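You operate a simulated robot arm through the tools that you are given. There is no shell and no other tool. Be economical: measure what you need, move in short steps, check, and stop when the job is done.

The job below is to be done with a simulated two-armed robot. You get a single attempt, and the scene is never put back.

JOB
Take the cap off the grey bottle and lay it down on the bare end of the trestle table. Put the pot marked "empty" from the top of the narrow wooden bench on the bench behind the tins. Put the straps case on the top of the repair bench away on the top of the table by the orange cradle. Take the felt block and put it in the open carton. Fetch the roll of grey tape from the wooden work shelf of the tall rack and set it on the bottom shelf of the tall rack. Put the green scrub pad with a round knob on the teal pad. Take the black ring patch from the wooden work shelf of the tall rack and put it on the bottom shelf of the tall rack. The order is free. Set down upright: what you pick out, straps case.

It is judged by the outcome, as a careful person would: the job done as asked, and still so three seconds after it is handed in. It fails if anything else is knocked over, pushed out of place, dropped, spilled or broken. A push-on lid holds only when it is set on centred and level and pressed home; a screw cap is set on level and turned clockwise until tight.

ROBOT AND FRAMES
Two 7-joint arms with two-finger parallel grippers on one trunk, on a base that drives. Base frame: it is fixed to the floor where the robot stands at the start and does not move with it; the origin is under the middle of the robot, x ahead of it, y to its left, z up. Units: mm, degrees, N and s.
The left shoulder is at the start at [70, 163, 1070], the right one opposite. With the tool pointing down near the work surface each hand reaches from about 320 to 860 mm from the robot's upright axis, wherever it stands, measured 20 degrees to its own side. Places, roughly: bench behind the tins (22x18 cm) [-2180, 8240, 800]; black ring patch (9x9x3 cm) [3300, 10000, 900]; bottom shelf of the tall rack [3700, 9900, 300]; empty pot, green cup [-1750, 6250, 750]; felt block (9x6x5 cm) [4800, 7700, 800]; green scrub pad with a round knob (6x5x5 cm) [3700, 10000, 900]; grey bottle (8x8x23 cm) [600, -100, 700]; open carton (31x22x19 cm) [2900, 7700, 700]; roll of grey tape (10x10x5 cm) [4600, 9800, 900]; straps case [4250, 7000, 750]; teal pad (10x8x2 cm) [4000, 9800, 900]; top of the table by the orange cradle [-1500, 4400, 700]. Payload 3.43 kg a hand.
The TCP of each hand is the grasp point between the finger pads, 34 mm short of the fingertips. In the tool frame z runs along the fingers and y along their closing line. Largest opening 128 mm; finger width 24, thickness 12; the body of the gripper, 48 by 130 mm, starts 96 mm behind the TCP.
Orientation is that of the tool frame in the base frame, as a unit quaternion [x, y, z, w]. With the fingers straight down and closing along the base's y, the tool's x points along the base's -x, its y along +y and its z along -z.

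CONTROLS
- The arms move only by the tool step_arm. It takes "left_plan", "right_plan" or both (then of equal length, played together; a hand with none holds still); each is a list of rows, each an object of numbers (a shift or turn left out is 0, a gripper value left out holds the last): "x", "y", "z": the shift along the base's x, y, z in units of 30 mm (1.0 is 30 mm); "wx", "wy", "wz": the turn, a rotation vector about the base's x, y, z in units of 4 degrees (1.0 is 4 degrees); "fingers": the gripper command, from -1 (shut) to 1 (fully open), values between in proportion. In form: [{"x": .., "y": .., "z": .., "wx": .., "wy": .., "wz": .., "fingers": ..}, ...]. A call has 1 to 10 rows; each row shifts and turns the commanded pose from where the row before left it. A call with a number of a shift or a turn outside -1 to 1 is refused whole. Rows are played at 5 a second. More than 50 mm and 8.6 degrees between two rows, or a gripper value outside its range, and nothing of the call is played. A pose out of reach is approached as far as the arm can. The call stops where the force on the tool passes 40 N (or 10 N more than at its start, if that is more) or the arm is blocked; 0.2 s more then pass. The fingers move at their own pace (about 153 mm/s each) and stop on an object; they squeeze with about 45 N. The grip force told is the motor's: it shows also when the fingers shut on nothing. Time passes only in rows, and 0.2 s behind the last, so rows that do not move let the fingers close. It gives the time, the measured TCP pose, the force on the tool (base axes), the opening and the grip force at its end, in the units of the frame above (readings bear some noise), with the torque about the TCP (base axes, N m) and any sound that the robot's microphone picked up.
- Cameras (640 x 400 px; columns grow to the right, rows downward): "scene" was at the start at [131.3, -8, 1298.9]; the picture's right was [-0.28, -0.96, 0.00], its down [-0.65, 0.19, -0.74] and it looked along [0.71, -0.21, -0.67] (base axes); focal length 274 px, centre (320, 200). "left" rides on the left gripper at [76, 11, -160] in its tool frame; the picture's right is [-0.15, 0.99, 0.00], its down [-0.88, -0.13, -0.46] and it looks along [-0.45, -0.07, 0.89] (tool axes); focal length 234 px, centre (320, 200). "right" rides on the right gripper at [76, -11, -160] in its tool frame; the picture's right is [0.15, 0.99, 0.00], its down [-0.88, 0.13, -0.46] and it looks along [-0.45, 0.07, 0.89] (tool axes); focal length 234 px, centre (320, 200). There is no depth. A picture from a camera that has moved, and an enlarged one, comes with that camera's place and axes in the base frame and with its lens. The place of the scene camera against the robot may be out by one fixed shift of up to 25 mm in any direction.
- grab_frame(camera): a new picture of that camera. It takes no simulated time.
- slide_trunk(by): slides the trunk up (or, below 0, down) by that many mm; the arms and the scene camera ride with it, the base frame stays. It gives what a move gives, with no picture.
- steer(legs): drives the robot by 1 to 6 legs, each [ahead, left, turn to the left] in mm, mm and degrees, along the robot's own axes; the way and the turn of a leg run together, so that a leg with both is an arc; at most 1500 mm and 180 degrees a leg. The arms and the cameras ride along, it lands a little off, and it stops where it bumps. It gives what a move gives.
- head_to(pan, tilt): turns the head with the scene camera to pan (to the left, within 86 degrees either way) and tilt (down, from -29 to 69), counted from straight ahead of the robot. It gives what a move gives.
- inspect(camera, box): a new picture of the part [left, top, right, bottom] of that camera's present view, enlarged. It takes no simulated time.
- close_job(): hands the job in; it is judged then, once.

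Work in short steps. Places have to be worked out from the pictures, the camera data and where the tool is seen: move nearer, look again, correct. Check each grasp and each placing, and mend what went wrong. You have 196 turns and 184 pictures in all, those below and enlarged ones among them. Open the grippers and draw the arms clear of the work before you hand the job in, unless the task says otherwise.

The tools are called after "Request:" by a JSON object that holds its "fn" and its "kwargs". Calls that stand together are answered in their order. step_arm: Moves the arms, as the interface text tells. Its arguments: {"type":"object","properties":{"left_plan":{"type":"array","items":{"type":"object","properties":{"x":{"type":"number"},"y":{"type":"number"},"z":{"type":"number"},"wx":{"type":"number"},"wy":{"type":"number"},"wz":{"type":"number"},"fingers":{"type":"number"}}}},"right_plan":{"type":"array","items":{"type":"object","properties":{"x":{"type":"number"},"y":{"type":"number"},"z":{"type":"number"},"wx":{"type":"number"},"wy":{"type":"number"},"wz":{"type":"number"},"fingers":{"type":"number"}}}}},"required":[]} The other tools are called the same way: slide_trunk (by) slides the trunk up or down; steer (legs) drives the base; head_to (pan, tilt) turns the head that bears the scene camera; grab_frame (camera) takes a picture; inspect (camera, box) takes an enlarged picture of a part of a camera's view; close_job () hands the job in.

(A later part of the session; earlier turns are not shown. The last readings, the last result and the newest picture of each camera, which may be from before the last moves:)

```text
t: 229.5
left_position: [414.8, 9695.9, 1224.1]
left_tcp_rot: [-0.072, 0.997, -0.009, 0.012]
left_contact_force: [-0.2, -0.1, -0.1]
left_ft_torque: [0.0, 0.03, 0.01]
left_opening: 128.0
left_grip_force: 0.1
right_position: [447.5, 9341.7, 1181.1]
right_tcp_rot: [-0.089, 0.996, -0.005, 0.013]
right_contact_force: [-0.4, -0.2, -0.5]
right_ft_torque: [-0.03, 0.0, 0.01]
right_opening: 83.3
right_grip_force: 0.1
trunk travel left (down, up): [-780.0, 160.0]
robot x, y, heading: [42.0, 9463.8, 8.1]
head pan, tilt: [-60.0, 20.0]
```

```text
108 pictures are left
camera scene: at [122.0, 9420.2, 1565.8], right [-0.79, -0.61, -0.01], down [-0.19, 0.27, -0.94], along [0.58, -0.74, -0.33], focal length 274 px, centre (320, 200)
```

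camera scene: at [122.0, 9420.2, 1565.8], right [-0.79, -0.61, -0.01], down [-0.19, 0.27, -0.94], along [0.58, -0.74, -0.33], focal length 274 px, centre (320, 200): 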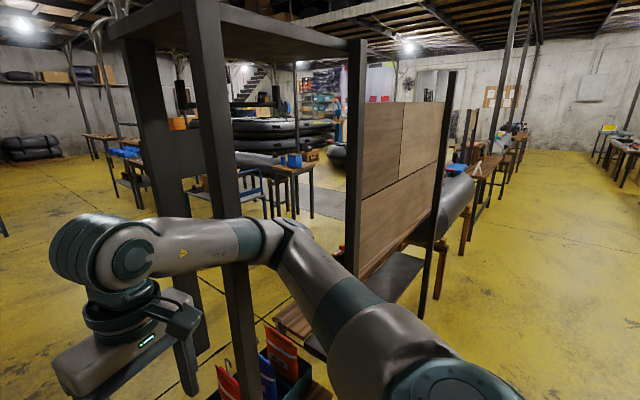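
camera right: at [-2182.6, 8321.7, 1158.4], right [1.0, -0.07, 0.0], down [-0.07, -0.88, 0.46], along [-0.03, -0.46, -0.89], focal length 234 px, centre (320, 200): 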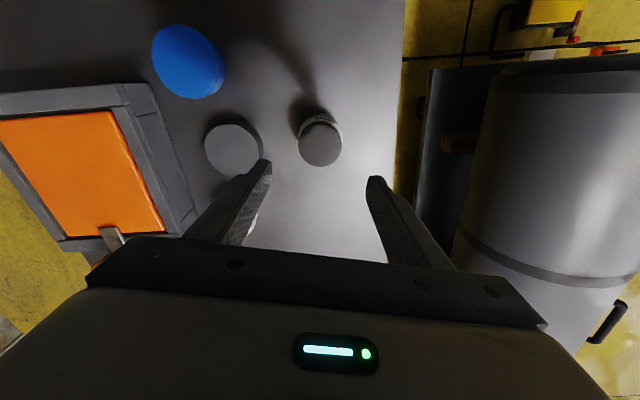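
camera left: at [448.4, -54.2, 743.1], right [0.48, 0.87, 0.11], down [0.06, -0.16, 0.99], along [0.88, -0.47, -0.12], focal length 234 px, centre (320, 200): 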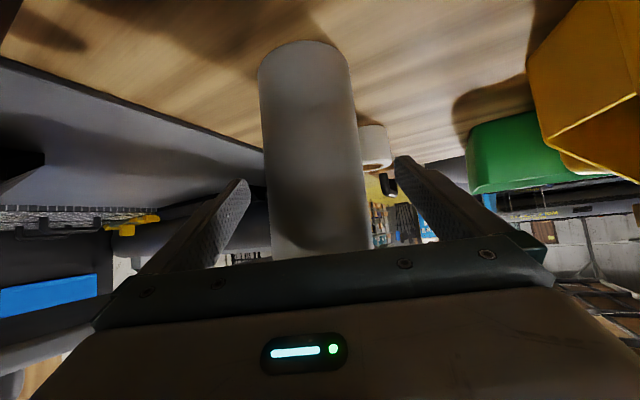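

Rotation was blocked — probably the right elbow touching the frame's post. I turn back and look at the contact area.

Request:
{"fn": "steer", "kwargs": {"legs": [[0, 0, -8]]}}

Request:
{"fn": "steer", "kwargs": {"legs": [[-350, 0, 0]]}}

Request:
{"fn": "head_to", "kwargs": {"pan": -20, "tilt": 20}}

Request:
{"fn": "grab_frame", "kwargs": {"camera": "scene"}}

Request:
{"fn": "head_to", "kwargs": {"pan": 60, "tilt": 25}}

Request:
{"fn": "grab_frame", "kwargs": {"camera": "scene"}}

```text
t: 230.5
left_position: [466.3, 9636.2, 1215.5]
left_tcp_rot: [-0.002, 1.0, -0.007, 0.001]
left_contact_force: [1.3, 0.2, 0.1]
left_ft_torque: [-0.03, 0.06, 0.02]
left_opening: 127.7
left_grip_force: 0.1
right_position: [448.7, 9281.9, 1169.8]
right_tcp_rot: [-0.019, 1.0, -0.002, 0.001]
right_contact_force: [0.5, -0.5, -0.8]
right_ft_torque: [-0.02, 0.05, 0.01]
right_opening: 83.5
right_grip_force: 0.0
trunk travel left (down, up): [-780.0, 160.0]
robot x, y, heading: [38.4, 9467.1, -0.1]
head pan, tilt: [-60.0, 20.0]
```

```text
t: 232.8
left_position: [120.6, 9634.3, 1216.8]
left_tcp_rot: [0.001, 1.0, -0.006, 0.0]
left_contact_force: [0.5, -0.4, 0.9]
left_ft_torque: [-0.01, 0.0, -0.03]
left_opening: 127.9
left_grip_force: 0.0
right_position: [100.1, 9280.1, 1170.1]
right_tcp_rot: [-0.016, 1.0, -0.003, 0.002]
right_contact_force: [0.6, 0.0, 0.2]
right_ft_torque: [-0.03, 0.01, -0.04]
right_opening: 83.1
right_grip_force: 0.1
trunk travel left (down, up): [-780.0, 160.0]
robot x, y, heading: [-305.3, 9465.7, -0.6]
head pan, tilt: [-60.0, 20.0]
```

```text
t: 233.8
left_position: [120.7, 9634.0, 1216.4]
left_tcp_rot: [0.001, 1.0, -0.006, 0.0]
left_contact_force: [-0.3, 0.3, 1.2]
left_ft_torque: [0.03, 0.01, 0.0]
left_opening: 128.2
left_grip_force: 0.1
right_position: [100.1, 9279.3, 1171.3]
right_tcp_rot: [-0.015, 1.0, -0.003, 0.002]
right_contact_force: [0.2, -0.3, 0.6]
right_ft_torque: [0.0, 0.01, -0.01]
right_opening: 83.4
right_grip_force: 0.0
trunk travel left (down, up): [-780.0, 160.0]
robot x, y, heading: [-301.4, 9466.9, -0.4]
head pan, tilt: [-20.0, 20.0]
```

```text
107 pictures are left
camera scene: at [-164.5, 9451.0, 1563.7], right [-0.35, -0.94, 0.0], down [-0.32, 0.12, -0.94], along [0.88, -0.33, -0.34], focal length 274 px, centre (320, 200)
```

scene: 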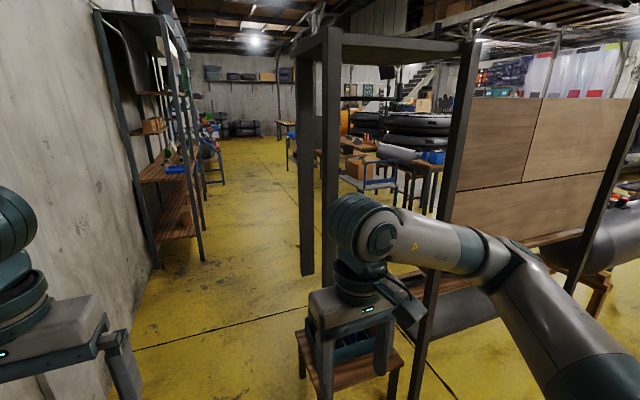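

```text
t: 235.3
left_position: [121.3, 9635.4, 1216.2]
left_tcp_rot: [0.001, 1.0, -0.006, 0.001]
left_contact_force: [-0.4, 0.0, -0.3]
left_ft_torque: [-0.01, 0.0, -0.02]
left_opening: 128.1
left_grip_force: 0.0
right_position: [99.3, 9280.1, 1171.6]
right_tcp_rot: [-0.015, 1.0, -0.002, 0.003]
right_contact_force: [0.2, 0.6, -0.4]
right_ft_torque: [0.03, 0.0, -0.01]
right_opening: 83.4
right_grip_force: 0.1
trunk travel left (down, up): [-780.0, 160.0]
robot x, y, heading: [-302.0, 9468.8, -0.5]
head pan, tilt: [60.0, 25.0]
```

```text
106 pictures are left
camera scene: at [-205.3, 9563.0, 1555.7], right [0.86, -0.51, 0.0], down [-0.21, -0.36, -0.91], along [0.46, 0.78, -0.42], focal length 274 px, centre (320, 200)
```

scene: 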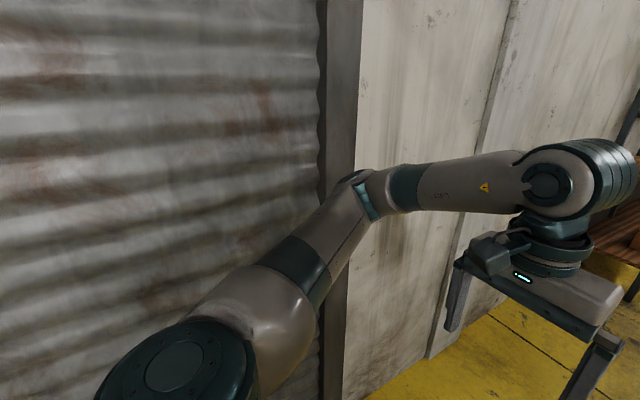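

Elbows are wider than thought (±500). I go back to a wider spot, rotate to face the wall there, then strafe through.

Request:
{"fn": "steer", "kwargs": {"legs": [[-150, -130, 0], [0, 0, 90]]}}

Request:
{"fn": "head_to", "kwargs": {"pan": -80, "tilt": 30}}

Request:
{"fn": "grab_frame", "kwargs": {"camera": "scene"}}

```text
t: 240.8
left_position: [-621.0, 9764.1, 1216.4]
left_tcp_rot: [0.708, -0.706, 0.004, -0.004]
left_contact_force: [0.6, -0.7, 0.1]
left_ft_torque: [0.01, -0.02, 0.02]
left_opening: 128.0
left_grip_force: 0.1
right_position: [-267.3, 9744.8, 1171.4]
right_tcp_rot: [0.719, -0.695, 0.0, -0.004]
right_contact_force: [0.0, -1.2, -1.2]
right_ft_torque: [-0.03, 0.03, -0.01]
right_opening: 83.1
right_grip_force: 0.1
trunk travel left (down, up): [-780.0, 160.0]
robot x, y, heading: [-450.7, 9339.9, 89.5]
head pan, tilt: [60.0, 25.0]
```

```text
t: 243.0
left_position: [-621.2, 9765.7, 1216.2]
left_tcp_rot: [0.708, -0.706, 0.004, -0.005]
left_contact_force: [0.1, 0.4, -0.9]
left_ft_torque: [0.01, 0.03, 0.0]
left_opening: 128.0
left_grip_force: 0.0
right_position: [-267.0, 9746.0, 1171.3]
right_tcp_rot: [0.719, -0.695, 0.0, -0.004]
right_contact_force: [0.1, 0.1, -0.4]
right_ft_torque: [0.01, -0.01, 0.01]
right_opening: 83.0
right_grip_force: 0.0
trunk travel left (down, up): [-780.0, 160.0]
robot x, y, heading: [-453.4, 9340.9, 89.5]
head pan, tilt: [-80.0, 30.0]
```

```text
105 pictures are left
camera scene: at [-364.1, 9422.3, 1547.7], right [0.17, -0.99, 0.0], down [-0.49, -0.08, -0.87], along [0.85, 0.15, -0.5], focal length 274 px, centre (320, 200)
```

scene: 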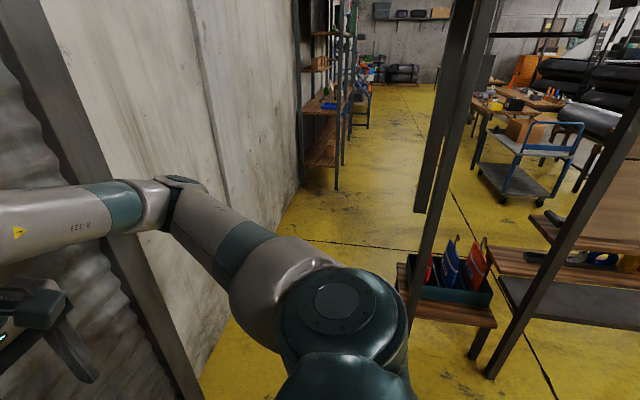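

Wall at y≈10200 here. I move to y≈9540 and strafe right in two stages, checking heading.

Request:
{"fn": "steer", "kwargs": {"legs": [[205, 0, 0], [0, -700, 0]]}}

Request:
{"fn": "steer", "kwargs": {"legs": [[0, -700, 0]]}}

```text
t: 248.1
left_position: [73.2, 9969.6, 1216.9]
left_tcp_rot: [0.708, -0.706, 0.003, -0.007]
left_contact_force: [-0.6, 0.4, 0.0]
left_ft_torque: [0.01, -0.01, -0.01]
left_opening: 127.8
left_grip_force: 0.0
right_position: [426.1, 9951.7, 1172.2]
right_tcp_rot: [0.719, -0.694, 0.0, -0.004]
right_contact_force: [-1.2, 0.1, -0.3]
right_ft_torque: [0.03, -0.01, -0.01]
right_opening: 83.0
right_grip_force: 0.0
trunk travel left (down, up): [-780.0, 160.0]
robot x, y, heading: [241.6, 9545.7, 90.0]
head pan, tilt: [-80.0, 30.0]
```

```text
t: 251.8
left_position: [751.3, 9968.3, 1217.2]
left_tcp_rot: [0.711, -0.703, 0.003, -0.005]
left_contact_force: [0.6, 0.8, -1.3]
left_ft_torque: [-0.05, -0.03, 0.02]
left_opening: 127.8
left_grip_force: 0.2
right_position: [1106.3, 9953.1, 1171.7]
right_tcp_rot: [0.723, -0.691, -0.001, -0.003]
right_contact_force: [-0.2, 0.0, 0.1]
right_ft_torque: [-0.02, 0.01, -0.03]
right_opening: 83.2
right_grip_force: 0.0
trunk travel left (down, up): [-780.0, 160.0]
robot x, y, heading: [923.1, 9549.6, 90.1]
head pan, tilt: [-80.0, 30.0]
```

Through. Another 650 mm right and then back off from the wall, and look at the tall rack.

Request:
{"fn": "steer", "kwargs": {"legs": [[0, -650, 0], [-500, 0, 0], [0, -900, 0]]}}

Request:
{"fn": "head_to", "kwargs": {"pan": -40, "tilt": 25}}

Request:
{"fn": "grab_frame", "kwargs": {"camera": "scene"}}

```text
t: 262.3
left_position: [2303.3, 9468.1, 1216.0]
left_tcp_rot: [-0.706, 0.708, -0.003, 0.006]
left_contact_force: [-0.6, -0.1, 0.2]
left_ft_torque: [0.02, -0.02, -0.01]
left_opening: 128.1
left_grip_force: 0.1
right_position: [2657.4, 9446.8, 1170.8]
right_tcp_rot: [0.717, -0.697, 0.0, -0.004]
right_contact_force: [0.4, -0.7, 0.0]
right_ft_torque: [0.0, -0.02, 0.0]
right_opening: 83.2
right_grip_force: 0.0
trunk travel left (down, up): [-780.0, 160.0]
robot x, y, heading: [2467.7, 9045.5, 89.3]
head pan, tilt: [-80.0, 30.0]
```

```text
t: 263.3
left_position: [2303.5, 9468.7, 1217.1]
left_tcp_rot: [-0.706, 0.709, -0.002, 0.006]
left_contact_force: [0.3, -0.5, 0.9]
left_ft_torque: [-0.03, 0.0, -0.01]
left_opening: 128.1
left_grip_force: 0.0
right_position: [2656.4, 9447.2, 1171.6]
right_tcp_rot: [0.718, -0.696, 0.0, -0.004]
right_contact_force: [0.0, -0.1, 0.2]
right_ft_torque: [-0.02, 0.03, 0.0]
right_opening: 83.0
right_grip_force: 0.0
trunk travel left (down, up): [-780.0, 160.0]
robot x, y, heading: [2469.6, 9041.8, 89.2]
head pan, tilt: [-40.0, 25.0]
```

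```text
104 pictures are left
camera scene: at [2529.4, 9179.8, 1555.7], right [0.76, -0.65, 0.0], down [-0.28, -0.32, -0.91], along [0.59, 0.69, -0.42], focal length 274 px, centre (320, 200)
```

scene: 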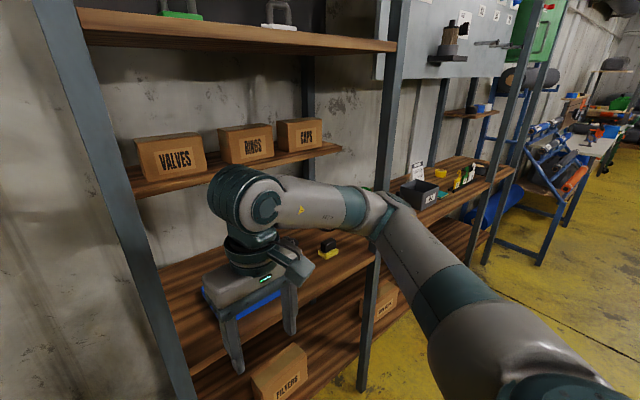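

The tall rack spans ahead. I strafe to x≈3450 keeping y≈9040 and view it head on.

Request:
{"fn": "steer", "kwargs": {"legs": [[0, -1000, 0.5]]}}

Request:
{"fn": "head_to", "kwargs": {"pan": 0, "tilt": 35}}

Request:
{"fn": "grab_frame", "kwargs": {"camera": "scene"}}

Request:
{"fn": "head_to", "kwargs": {"pan": -50, "tilt": 30}}

Request:
{"fn": "grab_frame", "kwargs": {"camera": "scene"}}

```text
t: 268.6
left_position: [3302.5, 9464.3, 1216.2]
left_tcp_rot: [0.713, -0.702, 0.003, -0.006]
left_contact_force: [0.2, 0.0, 0.3]
left_ft_torque: [-0.02, -0.01, 0.0]
left_opening: 127.9
left_grip_force: 0.1
right_position: [3657.8, 9448.2, 1172.1]
right_tcp_rot: [0.724, -0.69, 0.0, -0.004]
right_contact_force: [0.0, -0.2, 0.0]
right_ft_torque: [0.02, 0.03, 0.04]
right_opening: 83.4
right_grip_force: 0.1
trunk travel left (down, up): [-780.0, 160.0]
robot x, y, heading: [3475.4, 9041.9, 90.2]
head pan, tilt: [-40.0, 25.0]
```

```text
t: 269.6
left_position: [3302.1, 9463.2, 1216.4]
left_tcp_rot: [0.713, -0.701, 0.003, -0.006]
left_contact_force: [-0.1, 0.1, 0.8]
left_ft_torque: [-0.02, -0.03, 0.02]
left_opening: 128.0
left_grip_force: 0.2
right_position: [3657.9, 9449.3, 1171.9]
right_tcp_rot: [0.725, -0.689, 0.0, -0.004]
right_contact_force: [-0.7, -0.1, 0.1]
right_ft_torque: [-0.01, -0.02, 0.01]
right_opening: 83.4
right_grip_force: 0.1
trunk travel left (down, up): [-780.0, 160.0]
robot x, y, heading: [3474.1, 9042.4, 90.5]
head pan, tilt: [0.0, 35.0]
```

```text
103 pictures are left
camera scene: at [3475.2, 9196.3, 1539.9], right [1.0, 0.01, 0.0], down [0.0, -0.57, -0.82], along [-0.01, 0.82, -0.57], focal length 274 px, centre (320, 200)
```

scene: 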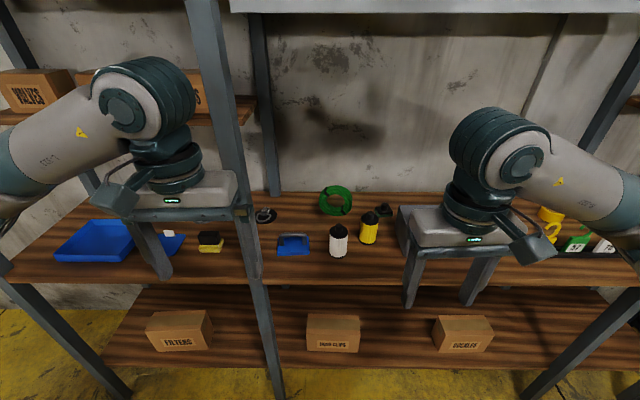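

```text
t: 270.8
left_position: [3302.4, 9462.7, 1215.9]
left_tcp_rot: [0.712, -0.702, 0.004, -0.005]
left_contact_force: [-1.0, -0.1, 0.1]
left_ft_torque: [0.01, 0.02, -0.02]
left_opening: 128.1
left_grip_force: 0.1
right_position: [3656.9, 9448.9, 1171.4]
right_tcp_rot: [0.724, -0.689, -0.001, -0.005]
right_contact_force: [0.4, 0.0, -0.3]
right_ft_torque: [0.0, -0.05, 0.0]
right_opening: 83.2
right_grip_force: 0.1
trunk travel left (down, up): [-780.0, 160.0]
robot x, y, heading: [3476.1, 9042.4, 90.5]
head pan, tilt: [-50.0, 30.0]
```

```text
102 pictures are left
camera scene: at [3544.8, 9167.0, 1547.7], right [0.65, -0.76, 0.0], down [-0.38, -0.32, -0.87], along [0.66, 0.56, -0.5], focal length 274 px, centre (320, 200)
```

scene: 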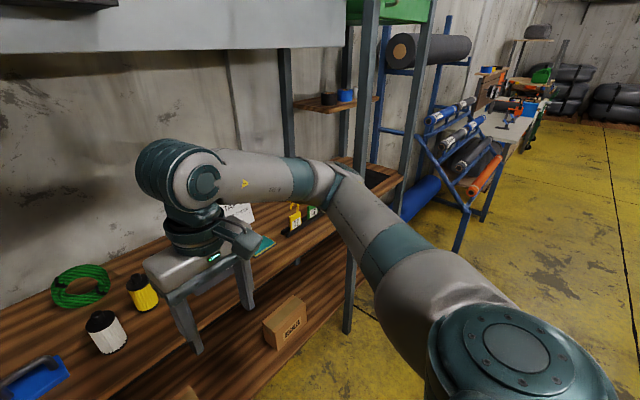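

Request:
{"fn": "head_to", "kwargs": {"pan": 0, "tilt": 40}}

Request:
{"fn": "inspect", "kwargs": {"camera": "scene", "box": [230, 130, 430, 250]}}

Request:
{"fn": "grab_frame", "kwargs": {"camera": "right"}}

Request:
{"fn": "grab_frame", "kwargs": {"camera": "left"}}

```text
t: 272.0
left_position: [3303.2, 9463.4, 1216.7]
left_tcp_rot: [0.712, -0.702, 0.003, -0.005]
left_contact_force: [-0.1, 0.5, 0.2]
left_ft_torque: [-0.01, 0.02, -0.02]
left_opening: 128.0
left_grip_force: 0.1
right_position: [3657.3, 9449.1, 1171.6]
right_tcp_rot: [0.724, -0.69, 0.0, -0.004]
right_contact_force: [-0.5, -0.1, -0.6]
right_ft_torque: [-0.02, 0.01, -0.04]
right_opening: 83.1
right_grip_force: 0.0
trunk travel left (down, up): [-780.0, 160.0]
robot x, y, heading: [3473.9, 9042.4, 90.6]
head pan, tilt: [0.0, 40.0]
```

```text
3.20 times, centred on (330, 190) of scene
camera zoom: at [3475.4, 9193.2, 1532.3], right [1.0, 0.01, 0.0], down [0.0, -0.64, -0.77], along [-0.01, 0.77, -0.64], focal length 877 px, centre (288, 232)
```

zoom: 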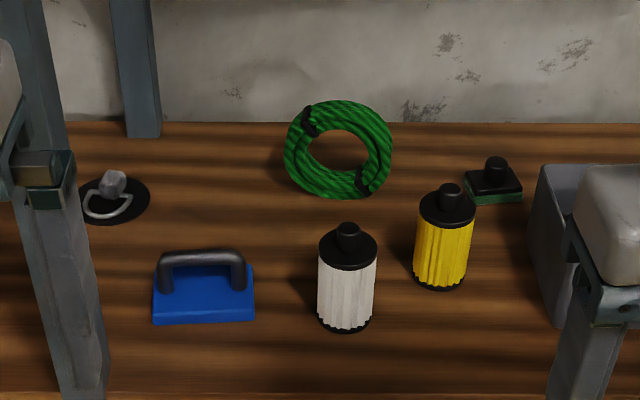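

```text
100 pictures are left
camera right: at [3672.1, 9373.4, 1332.4], right [-0.98, -0.19, -0.01], down [-0.18, 0.87, 0.46], along [-0.08, 0.45, -0.89], focal length 234 px, centre (320, 200)
```

right: 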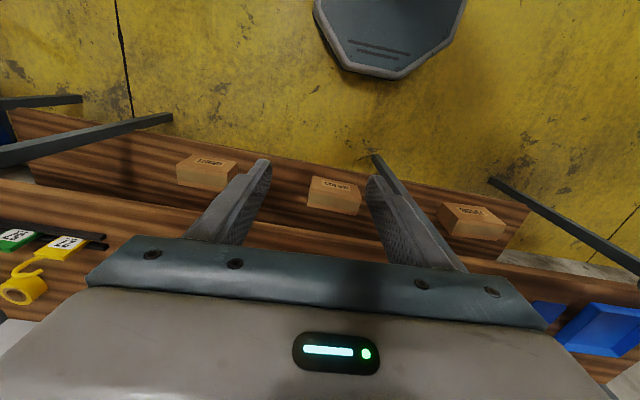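

```text
99 pictures are left
camera left: at [3290.4, 9386.6, 1374.5], right [-0.99, 0.13, -0.01], down [0.11, 0.88, 0.46], along [0.07, 0.45, -0.89], focal length 234 px, centre (320, 200)
```

left: 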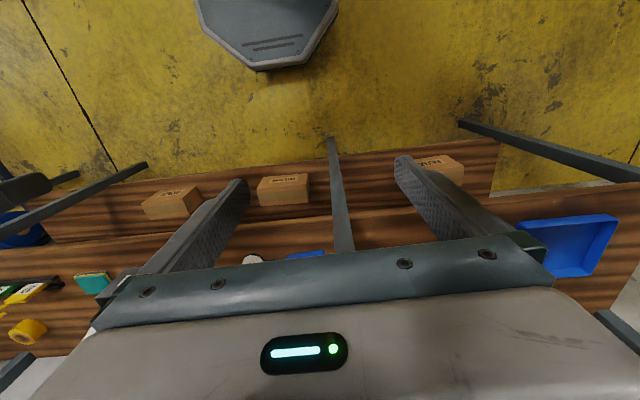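

Ring patch ≈(3257,10018), scrub pad ≈(3717,10000); a front post stands at (3273,9703). I'll use the right arm from x≈3450, so first I move the left arm out sideways to keep it in front of the rack.

Request:
{"fn": "step_arm", "kwargs": {"left_plan": [{"x": -1, "y": -0.6}, {"x": -1, "y": -0.6}, {"x": -1, "y": -0.6}, {"x": -1, "y": -0.6}, {"x": -1, "y": -0.6}, {"x": -1, "y": -0.6}, {"x": -1, "y": -0.6}, {"x": -1, "y": -0.6}, {"x": -1, "y": -0.6}, {"x": -1, "y": -0.6}]}}

Request:
{"fn": "step_arm", "kwargs": {"left_plan": [{"x": -1, "y": -0.6}, {"x": -1, "y": -0.6}, {"x": -1, "y": -0.6}, {"x": -1, "y": -0.6}, {"x": -1, "y": -0.6}]}}

Request:
{"fn": "head_to", "kwargs": {"pan": 60, "tilt": 35}}

Request:
{"fn": "grab_frame", "kwargs": {"camera": "scene"}}

```text
t: 274.2
left_position: [2999.5, 9285.7, 1219.4]
left_tcp_rot: [0.712, -0.702, 0.002, -0.006]
left_contact_force: [-0.1, -0.4, 0.4]
left_ft_torque: [-0.02, 0.0, 0.02]
left_opening: 127.9
left_grip_force: 0.0
left hand out of reach, approached as far as the arm can: row 7
right_position: [3657.9, 9445.6, 1172.4]
right_tcp_rot: [0.724, -0.69, -0.001, -0.004]
right_contact_force: [-0.8, 0.6, 0.6]
right_ft_torque: [0.02, 0.03, 0.06]
right_opening: 83.4
right_grip_force: 0.1
trunk travel left (down, up): [-780.0, 160.0]
robot x, y, heading: [3475.7, 9042.7, 90.3]
head pan, tilt: [0.0, 40.0]
```

```text
t: 275.4
left_position: [2859.9, 9207.3, 1217.3]
left_tcp_rot: [0.713, -0.701, 0.004, -0.005]
left_contact_force: [0.0, -0.2, -0.3]
left_ft_torque: [0.0, -0.01, 0.01]
left_opening: 127.8
left_grip_force: 0.0
left hand out of reach, approached as far as the arm can: row 5
right_position: [3654.7, 9449.4, 1171.3]
right_tcp_rot: [0.724, -0.69, 0.002, -0.004]
right_contact_force: [-0.6, 0.3, -0.2]
right_ft_torque: [0.01, -0.07, 0.01]
right_opening: 82.9
right_grip_force: 0.0
trunk travel left (down, up): [-780.0, 160.0]
robot x, y, heading: [3471.4, 9044.7, 90.6]
head pan, tilt: [0.0, 40.0]
```

```text
t: 276.7
left_position: [2863.6, 9206.9, 1219.1]
left_tcp_rot: [0.713, -0.701, 0.004, -0.005]
left_contact_force: [0.7, 0.5, -0.6]
left_ft_torque: [0.02, 0.02, 0.01]
left_opening: 128.0
left_grip_force: 0.1
right_position: [3658.2, 9448.8, 1171.8]
right_tcp_rot: [0.724, -0.69, -0.001, -0.004]
right_contact_force: [-0.4, 0.2, -0.8]
right_ft_torque: [0.02, 0.01, -0.01]
right_opening: 83.2
right_grip_force: 0.2
trunk travel left (down, up): [-780.0, 160.0]
robot x, y, heading: [3475.6, 9043.8, 90.5]
head pan, tilt: [60.0, 35.0]
```

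```text
98 pictures are left
camera scene: at [3399.6, 9151.5, 1539.9], right [0.49, 0.87, 0.0], down [0.5, -0.28, -0.82], along [-0.71, 0.4, -0.57], focal length 274 px, centre (320, 200)
```

scene: 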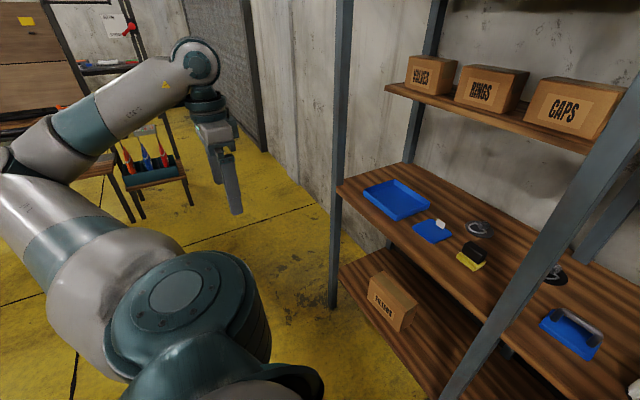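

Request:
{"fn": "inspect", "kwargs": {"camera": "scene", "box": [440, 200, 620, 310]}}

Request:
{"fn": "steer", "kwargs": {"legs": [[335, 0, 0]]}}

Request:
{"fn": "grab_frame", "kwargs": {"camera": "right"}}

```text
3.56 times, centred on (530, 255) of scene
camera zoom: at [3399.6, 9151.5, 1539.9], right [0.49, 0.87, 0.0], down [0.5, -0.28, -0.82], along [-0.71, 0.4, -0.57], focal length 975 px, centre (-427, 4)
```

zoom: 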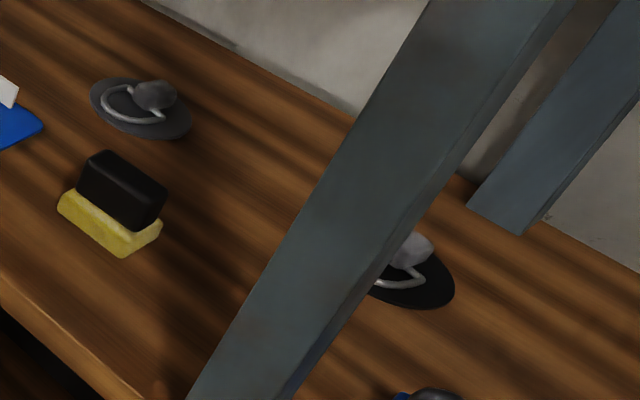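

```text
t: 278.9
left_position: [2858.7, 9549.0, 1218.9]
left_tcp_rot: [0.714, -0.7, 0.003, -0.005]
left_contact_force: [-0.8, -0.7, 0.0]
left_ft_torque: [-0.01, 0.05, 0.02]
left_opening: 128.1
left_grip_force: 0.0
right_position: [3653.1, 9793.6, 1171.6]
right_tcp_rot: [0.725, -0.688, 0.0, -0.003]
right_contact_force: [0.0, 0.4, 0.1]
right_ft_torque: [0.03, 0.01, 0.0]
right_opening: 82.8
right_grip_force: 0.1
trunk travel left (down, up): [-780.0, 160.0]
robot x, y, heading: [3475.0, 9385.5, 90.8]
head pan, tilt: [60.0, 35.0]
```

```text
96 pictures are left
camera right: at [3668.1, 9717.9, 1332.7], right [-0.98, -0.2, -0.01], down [-0.18, 0.87, 0.46], along [-0.08, 0.45, -0.89], focal length 234 px, centre (320, 200)
```

right: 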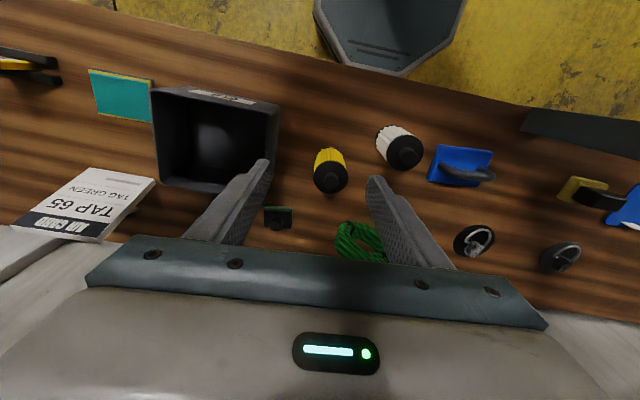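

Good overview. The scrub pad is near (3710,9995), teal pad (4007,9811), black ring patch ≈(3265,9970). First the scrub pad: I move above it.

Request:
{"fn": "step_arm", "kwargs": {"right_plan": [{"x": 0.3, "y": 0.95}, {"x": 0.3, "y": 0.95}, {"x": 0.3, "y": 0.95}, {"x": 0.3, "y": 0.95}, {"x": 0.3, "y": 0.95}, {"x": 0.3, "y": 0.95}, {"y": 0.6, "z": -1}, {"z": -1}, {"z": -1}]}}

Request:
{"fn": "grab_frame", "kwargs": {"camera": "right"}}

Request:
{"fn": "head_to", "kwargs": {"pan": -25, "tilt": 35}}

Request:
{"fn": "grab_frame", "kwargs": {"camera": "scene"}}

```text
t: 280.9
left_position: [2859.5, 9550.4, 1218.5]
left_tcp_rot: [0.715, -0.699, 0.003, -0.004]
left_contact_force: [0.4, 0.2, -0.1]
left_ft_torque: [0.0, 0.01, 0.0]
left_opening: 128.0
left_grip_force: 0.1
right_position: [3706.4, 9983.1, 1079.9]
right_tcp_rot: [0.726, -0.688, 0.001, -0.003]
right_contact_force: [0.3, -0.7, 0.5]
right_ft_torque: [-0.03, 0.02, 0.0]
right_opening: 83.5
right_grip_force: 0.1
trunk travel left (down, up): [-780.0, 160.0]
robot x, y, heading: [3471.8, 9385.9, 90.8]
head pan, tilt: [60.0, 35.0]
```

```text
95 pictures are left
camera right: at [3721.8, 9908.2, 1240.8], right [-0.98, -0.2, -0.01], down [-0.18, 0.87, 0.46], along [-0.09, 0.45, -0.89], focal length 234 px, centre (320, 200)
```

right: 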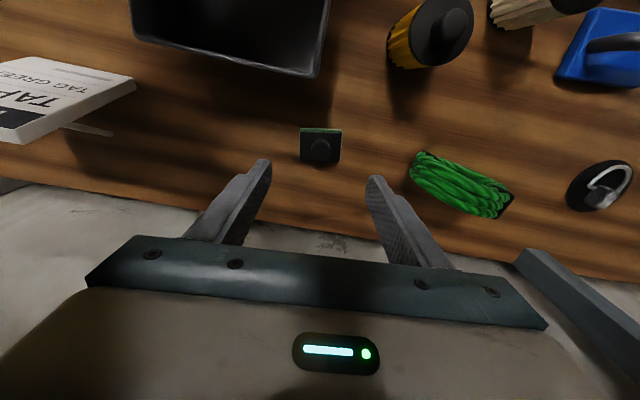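

```text
t: 282.5
left_position: [2859.1, 9549.5, 1218.3]
left_tcp_rot: [0.714, -0.7, 0.004, -0.005]
left_contact_force: [0.1, 0.5, -0.1]
left_ft_torque: [0.03, 0.03, 0.01]
left_opening: 128.1
left_grip_force: 0.1
right_position: [3706.5, 9983.8, 1079.8]
right_tcp_rot: [0.724, -0.689, 0.001, -0.003]
right_contact_force: [0.1, 0.6, 0.5]
right_ft_torque: [-0.01, 0.02, 0.0]
right_opening: 83.3
right_grip_force: 0.0
trunk travel left (down, up): [-780.0, 160.0]
robot x, y, heading: [3469.8, 9388.7, 90.5]
head pan, tilt: [-25.0, 35.0]
```

```text
94 pictures are left
camera scene: at [3509.1, 9533.3, 1539.9], right [0.91, -0.41, 0.0], down [-0.24, -0.52, -0.82], along [0.34, 0.75, -0.57], focal length 274 px, centre (320, 200)
```

scene: 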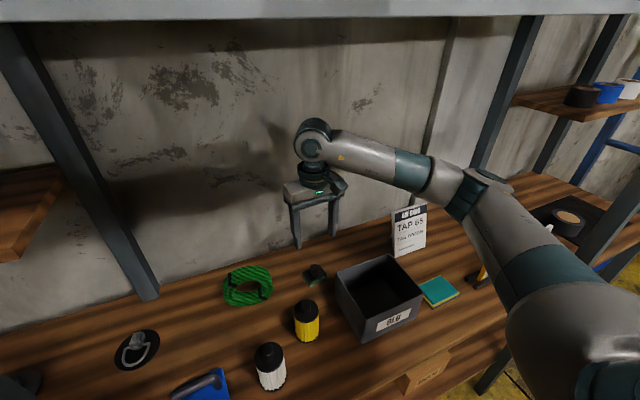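

Knob top computed z≈921 at (3705,9993). I turn the hand 8° to square with the block, correct, and descend partway.

Request:
{"fn": "step_arm", "kwargs": {"right_plan": [{"y": 0.35, "wz": 1, "z": -0.8}, {"wz": 1, "z": -0.8}, {"z": -0.8}, {"z": -0.8}]}}

Request:
{"fn": "grab_frame", "kwargs": {"camera": "right"}}

```text
t: 283.5
left_position: [2860.2, 9551.2, 1219.8]
left_tcp_rot: [0.715, -0.7, 0.004, -0.005]
left_contact_force: [0.2, -0.2, -0.1]
left_ft_torque: [-0.02, -0.02, 0.04]
left_opening: 128.3
left_grip_force: 0.0
right_position: [3706.7, 9993.1, 985.6]
right_tcp_rot: [0.771, -0.637, -0.001, -0.003]
right_contact_force: [0.1, 0.5, -0.6]
right_ft_torque: [0.04, -0.03, -0.03]
right_opening: 83.3
right_grip_force: 0.1
trunk travel left (down, up): [-780.0, 160.0]
robot x, y, heading: [3472.6, 9388.8, 90.6]
head pan, tilt: [-25.0, 35.0]
```

```text
93 pictures are left
camera right: at [3732.2, 9920.3, 1146.2], right [-0.94, -0.33, -0.01], down [-0.3, 0.84, 0.46], along [-0.15, 0.43, -0.89], focal length 234 px, centre (320, 200)
```

right: 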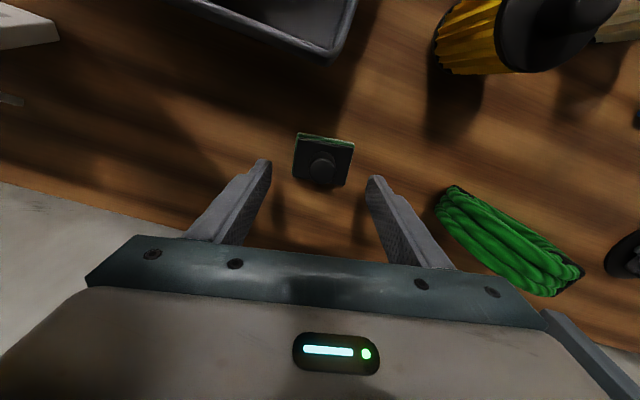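

Squared and centred. I descend to TCP z≈922 and check.

Request:
{"fn": "step_arm", "kwargs": {"right_plan": [{"z": -0.8}, {"z": -0.7}, {"z": -0.6}]}}

Request:
{"fn": "grab_frame", "kwargs": {"camera": "right"}}

Request:
{"fn": "inspect", "kwargs": {"camera": "scene", "box": [260, 200, 380, 300]}}

```text
t: 284.3
left_position: [2859.1, 9548.7, 1218.4]
left_tcp_rot: [0.714, -0.7, 0.003, -0.006]
left_contact_force: [-0.1, 0.5, 0.2]
left_ft_torque: [0.02, 0.03, 0.03]
left_opening: 128.0
left_grip_force: 0.1
right_position: [3706.3, 9992.0, 934.7]
right_tcp_rot: [0.772, -0.636, -0.003, -0.004]
right_contact_force: [3.1, -13.7, 18.8]
right_ft_torque: [-1.08, 0.7, 0.6]
right_opening: 82.9
right_grip_force: 0.1
trunk travel left (down, up): [-780.0, 160.0]
robot x, y, heading: [3472.7, 9388.5, 90.3]
head pan, tilt: [-25.0, 35.0]
stopped in row 3 (right hand): the force on the tool passed its limit at 50 N (the readings are from after the stop); the commanded pose is now the measured one
```

```text
92 pictures are left
camera right: at [3732.5, 9918.7, 1094.6], right [-0.94, -0.33, 0.0], down [-0.3, 0.83, 0.46], along [-0.15, 0.44, -0.89], focal length 234 px, centre (320, 200)
```

right: 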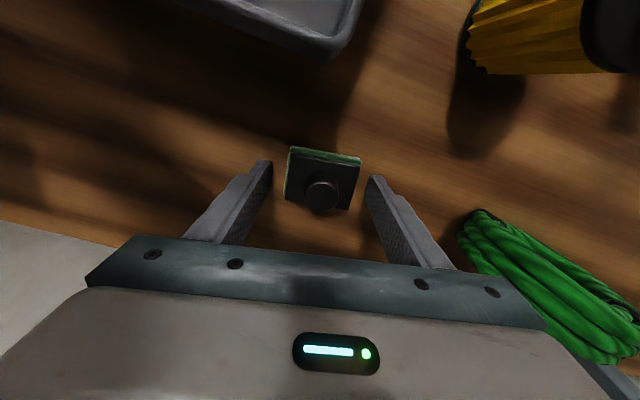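

```text
4.00 times, centred on (320, 250) of scene
camera zoom: at [3509.1, 9530.5, 1540.2], right [0.91, -0.41, 0.0], down [-0.24, -0.52, -0.82], along [0.34, 0.75, -0.57], focal length 1096 px, centre (320, 0)
```

zoom: 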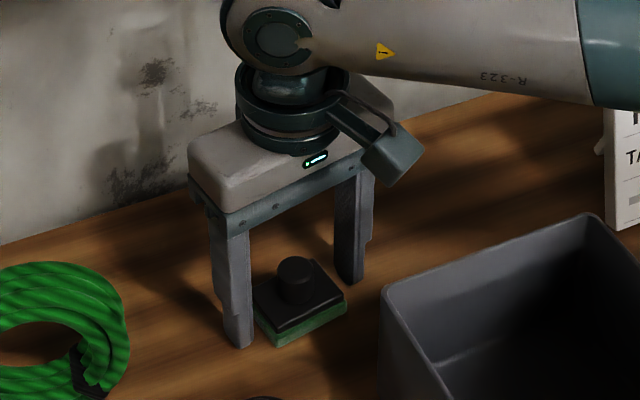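

Tips touched the shelf: shelf top z≈900. I raise 6 mm and close on the block's body.

Request:
{"fn": "step_arm", "kwargs": {"right_plan": [{"z": 0.22}, {"fingers": -1}, {}, {}]}}

Request:
{"fn": "step_arm", "kwargs": {"right_plan": [{"z": 0.4}, {"z": 0.8}, {"z": 1}, {"z": 1}, {"z": 1}, {"z": 1}]}}

Request:
{"fn": "grab_frame", "kwargs": {"camera": "right"}}

```text
t: 285.3
left_position: [2858.7, 9551.1, 1218.6]
left_tcp_rot: [0.714, -0.7, 0.004, -0.005]
left_contact_force: [-0.1, -0.4, -0.7]
left_ft_torque: [-0.01, 0.0, -0.03]
left_opening: 128.0
left_grip_force: 0.0
right_position: [3706.4, 9994.8, 938.3]
right_tcp_rot: [0.772, -0.636, -0.003, -0.003]
right_contact_force: [-1.4, -0.5, -0.5]
right_ft_torque: [0.02, 0.01, -0.01]
right_opening: 59.3
right_grip_force: 45.2
trunk travel left (down, up): [-780.0, 160.0]
robot x, y, heading: [3473.2, 9390.6, 90.5]
head pan, tilt: [-25.0, 35.0]
```

```text
t: 286.7
left_position: [2860.6, 9551.5, 1218.7]
left_tcp_rot: [0.714, -0.701, 0.003, -0.005]
left_contact_force: [0.1, 0.1, -0.5]
left_ft_torque: [0.03, 0.02, 0.0]
left_opening: 127.7
left_grip_force: 0.0
right_position: [3706.6, 9993.2, 1093.8]
right_tcp_rot: [0.772, -0.636, -0.003, -0.004]
right_contact_force: [0.1, 0.5, -0.3]
right_ft_torque: [-0.01, -0.03, 0.0]
right_opening: 59.4
right_grip_force: 44.8
trunk travel left (down, up): [-780.0, 160.0]
robot x, y, heading: [3473.5, 9389.7, 90.6]
head pan, tilt: [-25.0, 35.0]
```

```text
90 pictures are left
camera right: at [3733.1, 9920.8, 1254.4], right [-0.94, -0.33, 0.0], down [-0.3, 0.83, 0.46], along [-0.15, 0.44, -0.89], focal length 234 px, centre (320, 200)
```

right: 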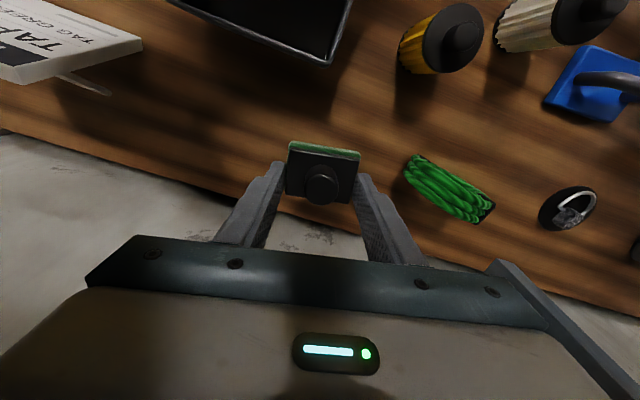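

Held. I move back along y first, then toward +x over the teal pad, staying clear of the card and bin.

Request:
{"fn": "step_arm", "kwargs": {"right_plan": [{"z": 1}, {"y": -0.9, "z": 0.3}, {"y": -0.9}, {"y": -0.9}, {"y": -0.9}, {"x": 1, "y": -0.9}, {"x": 1, "y": -0.9}, {"x": 1, "y": -0.6}, {"x": 1}, {"x": 1}]}}

Request:
{"fn": "head_to", "kwargs": {"pan": -45, "tilt": 35}}

Request:
{"fn": "grab_frame", "kwargs": {"camera": "scene"}}

```text
t: 288.9
left_position: [2860.6, 9550.1, 1219.8]
left_tcp_rot: [0.713, -0.701, 0.002, -0.006]
left_contact_force: [-0.2, 0.5, -1.1]
left_ft_torque: [-0.01, -0.02, 0.02]
left_opening: 128.1
left_grip_force: 0.1
right_position: [3856.7, 9812.4, 1132.9]
right_tcp_rot: [0.772, -0.636, -0.004, -0.004]
right_contact_force: [0.4, -1.0, -0.6]
right_ft_torque: [-0.01, 0.03, 0.01]
right_opening: 58.5
right_grip_force: 45.5
trunk travel left (down, up): [-780.0, 160.0]
robot x, y, heading: [3474.0, 9388.5, 90.6]
head pan, tilt: [-25.0, 35.0]
```

```text
t: 289.8
left_position: [2859.8, 9551.4, 1219.0]
left_tcp_rot: [0.714, -0.7, 0.003, -0.006]
left_contact_force: [0.2, 0.0, -0.4]
left_ft_torque: [0.0, -0.01, 0.02]
left_opening: 128.2
left_grip_force: 0.0
right_position: [3855.6, 9812.6, 1133.8]
right_tcp_rot: [0.771, -0.636, -0.003, -0.003]
right_contact_force: [0.2, 0.2, -0.4]
right_ft_torque: [-0.01, -0.03, -0.01]
right_opening: 58.9
right_grip_force: 44.9
trunk travel left (down, up): [-780.0, 160.0]
robot x, y, heading: [3470.8, 9386.6, 90.7]
head pan, tilt: [-45.0, 35.0]
```

```text
89 pictures are left
camera scene: at [3534.3, 9516.3, 1539.9], right [0.71, -0.7, 0.0], down [-0.4, -0.41, -0.82], along [0.57, 0.58, -0.57], focal length 274 px, centre (320, 200)
```

scene: 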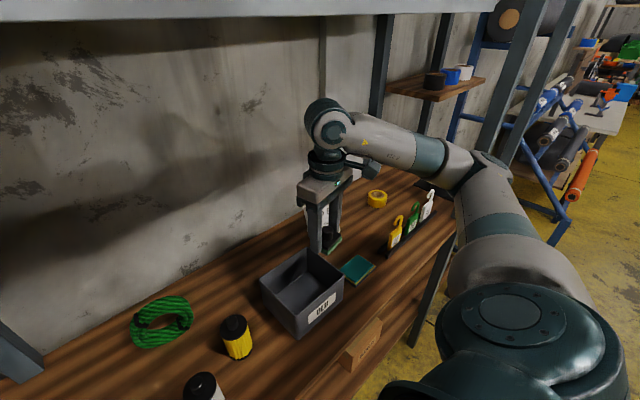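

Elbow is well short of the post. Continue 5 rows to above the teal pad.

Request:
{"fn": "step_arm", "kwargs": {"right_plan": [{"x": 1}, {"x": 1}, {"x": 1}, {"x": 1}, {"x": 0.9}]}}

Request:
{"fn": "grab_frame", "kwargs": {"camera": "right"}}

Request:
{"fn": "grab_frame", "kwargs": {"camera": "scene"}}

```text
t: 290.9
left_position: [2860.4, 9550.7, 1220.1]
left_tcp_rot: [0.714, -0.7, 0.003, -0.005]
left_contact_force: [-0.5, 0.8, -0.7]
left_ft_torque: [0.02, 0.01, -0.01]
left_opening: 128.0
left_grip_force: 0.0
right_position: [4004.7, 9813.1, 1134.7]
right_tcp_rot: [0.772, -0.636, -0.004, -0.004]
right_contact_force: [0.0, 0.1, 0.3]
right_ft_torque: [0.0, 0.02, 0.03]
right_opening: 58.8
right_grip_force: 44.7
trunk travel left (down, up): [-780.0, 160.0]
robot x, y, heading: [3473.6, 9388.3, 90.5]
head pan, tilt: [-45.0, 35.0]
```

```text
88 pictures are left
camera right: at [4030.9, 9740.5, 1294.7], right [-0.94, -0.33, 0.0], down [-0.3, 0.83, 0.47], along [-0.15, 0.44, -0.89], focal length 234 px, centre (320, 200)
```

right: 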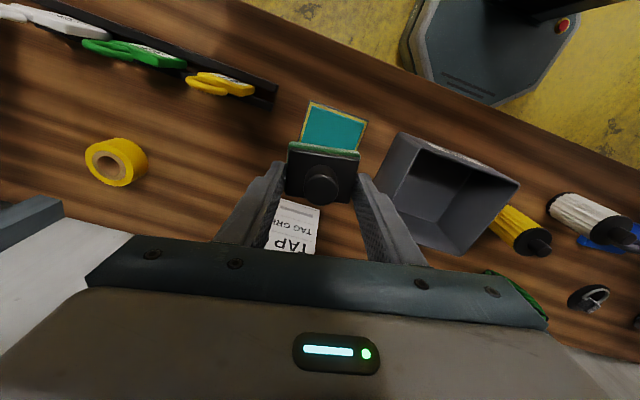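

```text
87 pictures are left
camera scene: at [3535.1, 9515.5, 1539.9], right [0.71, -0.7, 0.0], down [-0.4, -0.41, -0.82], along [0.57, 0.58, -0.57], focal length 274 px, centre (320, 200)
```

scene: 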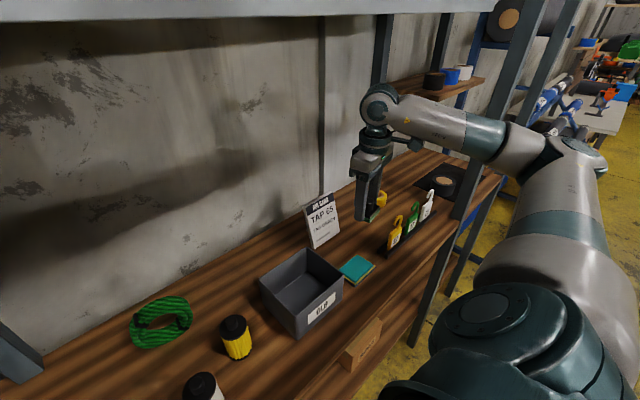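

Teal pad centre ≈(3988,9800), aligned with x. I correct, turn back 8° and descend partway.

Request:
{"fn": "step_arm", "kwargs": {"right_plan": [{"x": -0.55, "y": -0.43, "wz": -1, "z": -0.5}, {"wz": -1, "z": -0.8}, {"z": -0.9}, {"z": -0.9}, {"z": -0.9}]}}

Request:
{"fn": "grab_frame", "kwargs": {"camera": "right"}}

Request:
{"fn": "inspect", "kwargs": {"camera": "scene", "box": [300, 160, 440, 300]}}

```text
t: 292.1
left_position: [2860.5, 9552.0, 1218.1]
left_tcp_rot: [0.714, -0.7, 0.004, -0.005]
left_contact_force: [0.3, -0.2, 0.6]
left_ft_torque: [0.01, -0.02, 0.01]
left_opening: 128.1
left_grip_force: 0.1
right_position: [3986.2, 9802.2, 1013.0]
right_tcp_rot: [0.725, -0.688, -0.004, -0.004]
right_contact_force: [-0.1, 1.3, -0.5]
right_ft_torque: [0.01, -0.01, 0.05]
right_opening: 58.7
right_grip_force: 45.4
trunk travel left (down, up): [-780.0, 160.0]
robot x, y, heading: [3470.9, 9390.8, 90.4]
head pan, tilt: [-45.0, 35.0]
```

```text
86 pictures are left
camera right: at [4001.4, 9726.2, 1173.2], right [-0.98, -0.2, 0.0], down [-0.18, 0.87, 0.46], along [-0.09, 0.46, -0.89], focal length 234 px, centre (320, 200)
```

right: 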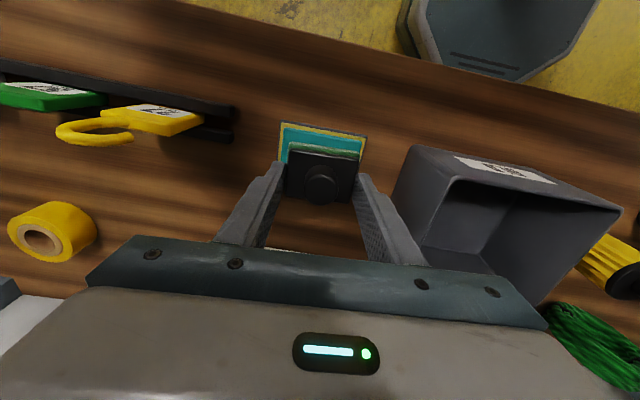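

```text
2.86 times, centred on (370, 230) of scene
camera zoom: at [3535.3, 9516.5, 1539.9], right [0.71, -0.7, 0.0], down [-0.4, -0.41, -0.82], along [0.57, 0.58, -0.57], focal length 783 px, centre (177, 114)
```

zoom: 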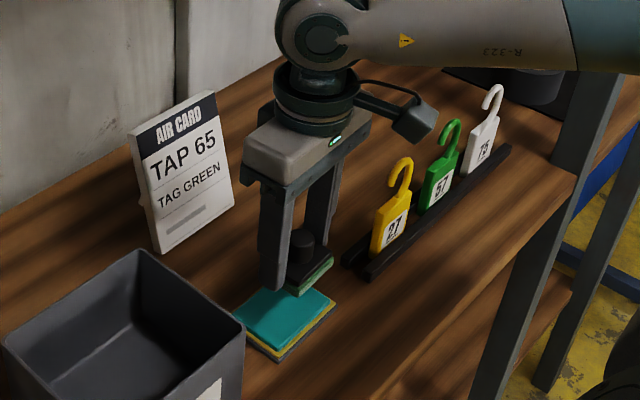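

Pad spans x 3943–4035, near edge y≈9773, so its centre is ≈(3989,9812). I correct y +10 and descend toward contact.

Request:
{"fn": "step_arm", "kwargs": {"right_plan": [{"x": 0.1, "y": 0.33, "z": -0.5}, {"z": -0.5}, {"z": -0.3}, {"z": -0.1}, {"z": -0.1}, {"z": -0.1}, {"z": -0.1}]}}

Request:
{"fn": "inspect", "kwargs": {"camera": "scene", "box": [300, 200, 440, 300]}}

```text
t: 293.8
left_position: [2859.6, 9551.0, 1218.0]
left_tcp_rot: [0.714, -0.7, 0.004, -0.005]
left_contact_force: [0.8, -0.7, -1.6]
left_ft_torque: [0.01, 0.02, 0.03]
left_opening: 128.4
left_grip_force: 0.0
right_position: [3989.8, 9811.8, 962.0]
right_tcp_rot: [0.725, -0.689, -0.003, -0.004]
right_contact_force: [-0.5, 0.4, -0.7]
right_ft_torque: [0.0, 0.01, 0.01]
right_opening: 58.6
right_grip_force: 45.1
trunk travel left (down, up): [-780.0, 160.0]
robot x, y, heading: [3473.0, 9385.4, 90.6]
head pan, tilt: [-45.0, 35.0]
```

```text
4.00 times, centred on (370, 250) of scene
camera zoom: at [3534.8, 9516.0, 1539.9], right [0.71, -0.7, 0.0], down [-0.4, -0.41, -0.82], along [0.57, 0.58, -0.57], focal length 1096 px, centre (120, 0)
```

zoom: 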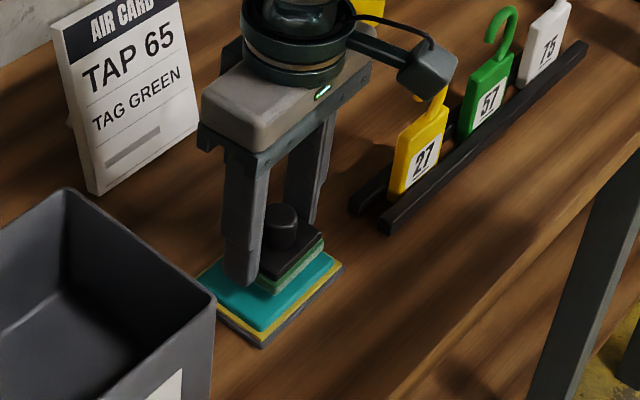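

Request:
{"fn": "step_arm", "kwargs": {"right_plan": [{"z": -0.06}, {"z": -0.06}, {"z": -0.06}, {"z": -0.06}, {"z": -0.06}]}}

Request:
{"fn": "grab_frame", "kwargs": {"camera": "right"}}

```text
t: 294.9
left_position: [2859.7, 9552.4, 1217.4]
left_tcp_rot: [0.714, -0.7, 0.004, -0.004]
left_contact_force: [0.0, 0.3, -0.1]
left_ft_torque: [-0.02, 0.01, 0.01]
left_opening: 128.1
left_grip_force: 0.1
right_position: [3989.3, 9811.4, 954.4]
right_tcp_rot: [0.725, -0.689, -0.004, -0.004]
right_contact_force: [-1.7, -0.5, -1.2]
right_ft_torque: [-0.04, -0.02, -0.02]
right_opening: 58.9
right_grip_force: 45.0
trunk travel left (down, up): [-780.0, 160.0]
robot x, y, heading: [3473.6, 9386.1, 90.4]
head pan, tilt: [-45.0, 35.0]
```

```text
83 pictures are left
camera right: at [4006.1, 9735.8, 1114.1], right [-0.98, -0.2, 0.0], down [-0.18, 0.87, 0.46], along [-0.09, 0.46, -0.89], focal length 234 px, centre (320, 200)
```

right: 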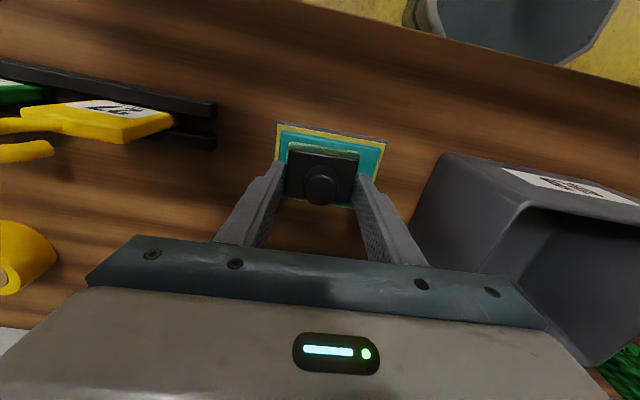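

Nearly centred; shift x by -4 mm and keep creeping down.

Request:
{"fn": "step_arm", "kwargs": {"right_plan": [{"x": -0.13}, {"z": -0.06}, {"z": -0.06}, {"z": -0.06}, {"z": -0.06}, {"z": -0.06}, {"z": -0.06}, {"z": -0.06}]}}

```text
t: 296.3
left_position: [2857.8, 9550.2, 1217.6]
left_tcp_rot: [0.713, -0.701, 0.003, -0.007]
left_contact_force: [-1.1, 0.0, -0.5]
left_ft_torque: [-0.03, 0.02, -0.01]
left_opening: 127.9
left_grip_force: 0.1
right_position: [3985.5, 9810.8, 950.9]
right_tcp_rot: [0.724, -0.689, -0.004, -0.009]
right_contact_force: [-4.9, -8.6, 23.0]
right_ft_torque: [-0.79, 0.44, 0.03]
right_opening: 59.0
right_grip_force: 44.5
trunk travel left (down, up): [-780.0, 160.0]
robot x, y, heading: [3477.7, 9385.7, 90.3]
head pan, tilt: [-45.0, 35.0]
stopped in row 6 (right hand): the force on the tool passed its limit at 43 N (the readings are from after the stop); the commanded pose is now the measured one
```

Contact with the pad. I ease 1 mm, release and lift.

Request:
{"fn": "step_arm", "kwargs": {"right_plan": [{"z": 0.03}, {"fingers": 0.15}, {}, {"z": 0.4}, {"z": 1}, {"z": 1}, {"z": 1}, {"z": 1}]}}

Request:
{"fn": "inspect", "kwargs": {"camera": "scene", "box": [300, 200, 440, 300]}}

Request:
{"fn": "grab_frame", "kwargs": {"camera": "right"}}

```text
t: 298.1
left_position: [2858.8, 9551.1, 1218.8]
left_tcp_rot: [0.715, -0.699, 0.003, -0.006]
left_contact_force: [0.3, -0.7, 0.6]
left_ft_torque: [-0.01, -0.04, 0.02]
left_opening: 128.0
left_grip_force: 0.0
right_position: [3985.9, 9814.3, 1082.0]
right_tcp_rot: [0.725, -0.689, -0.005, -0.007]
right_contact_force: [0.0, 0.5, 0.2]
right_ft_torque: [0.0, 0.01, 0.02]
right_opening: 73.8
right_grip_force: 0.0
trunk travel left (down, up): [-780.0, 160.0]
robot x, y, heading: [3470.3, 9386.5, 90.8]
head pan, tilt: [-45.0, 35.0]
```

```text
4.00 times, centred on (370, 250) of scene
camera zoom: at [3534.2, 9515.6, 1539.9], right [0.71, -0.7, 0.0], down [-0.4, -0.41, -0.82], along [0.57, 0.58, -0.57], focal length 1096 px, centre (120, 0)
```

zoom: 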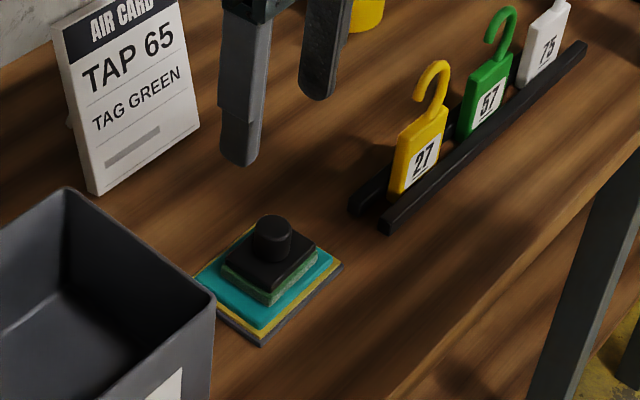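

```text
81 pictures are left
camera right: at [4001.6, 9736.5, 1242.0], right [-0.98, -0.2, -0.01], down [-0.18, 0.87, 0.47], along [-0.09, 0.46, -0.88], focal length 234 px, centre (320, 200)
```

right: 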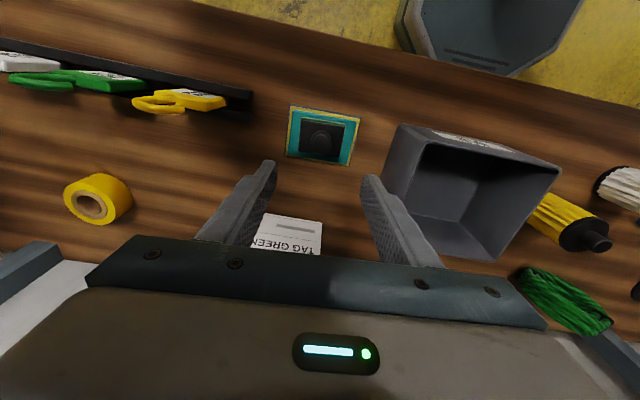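

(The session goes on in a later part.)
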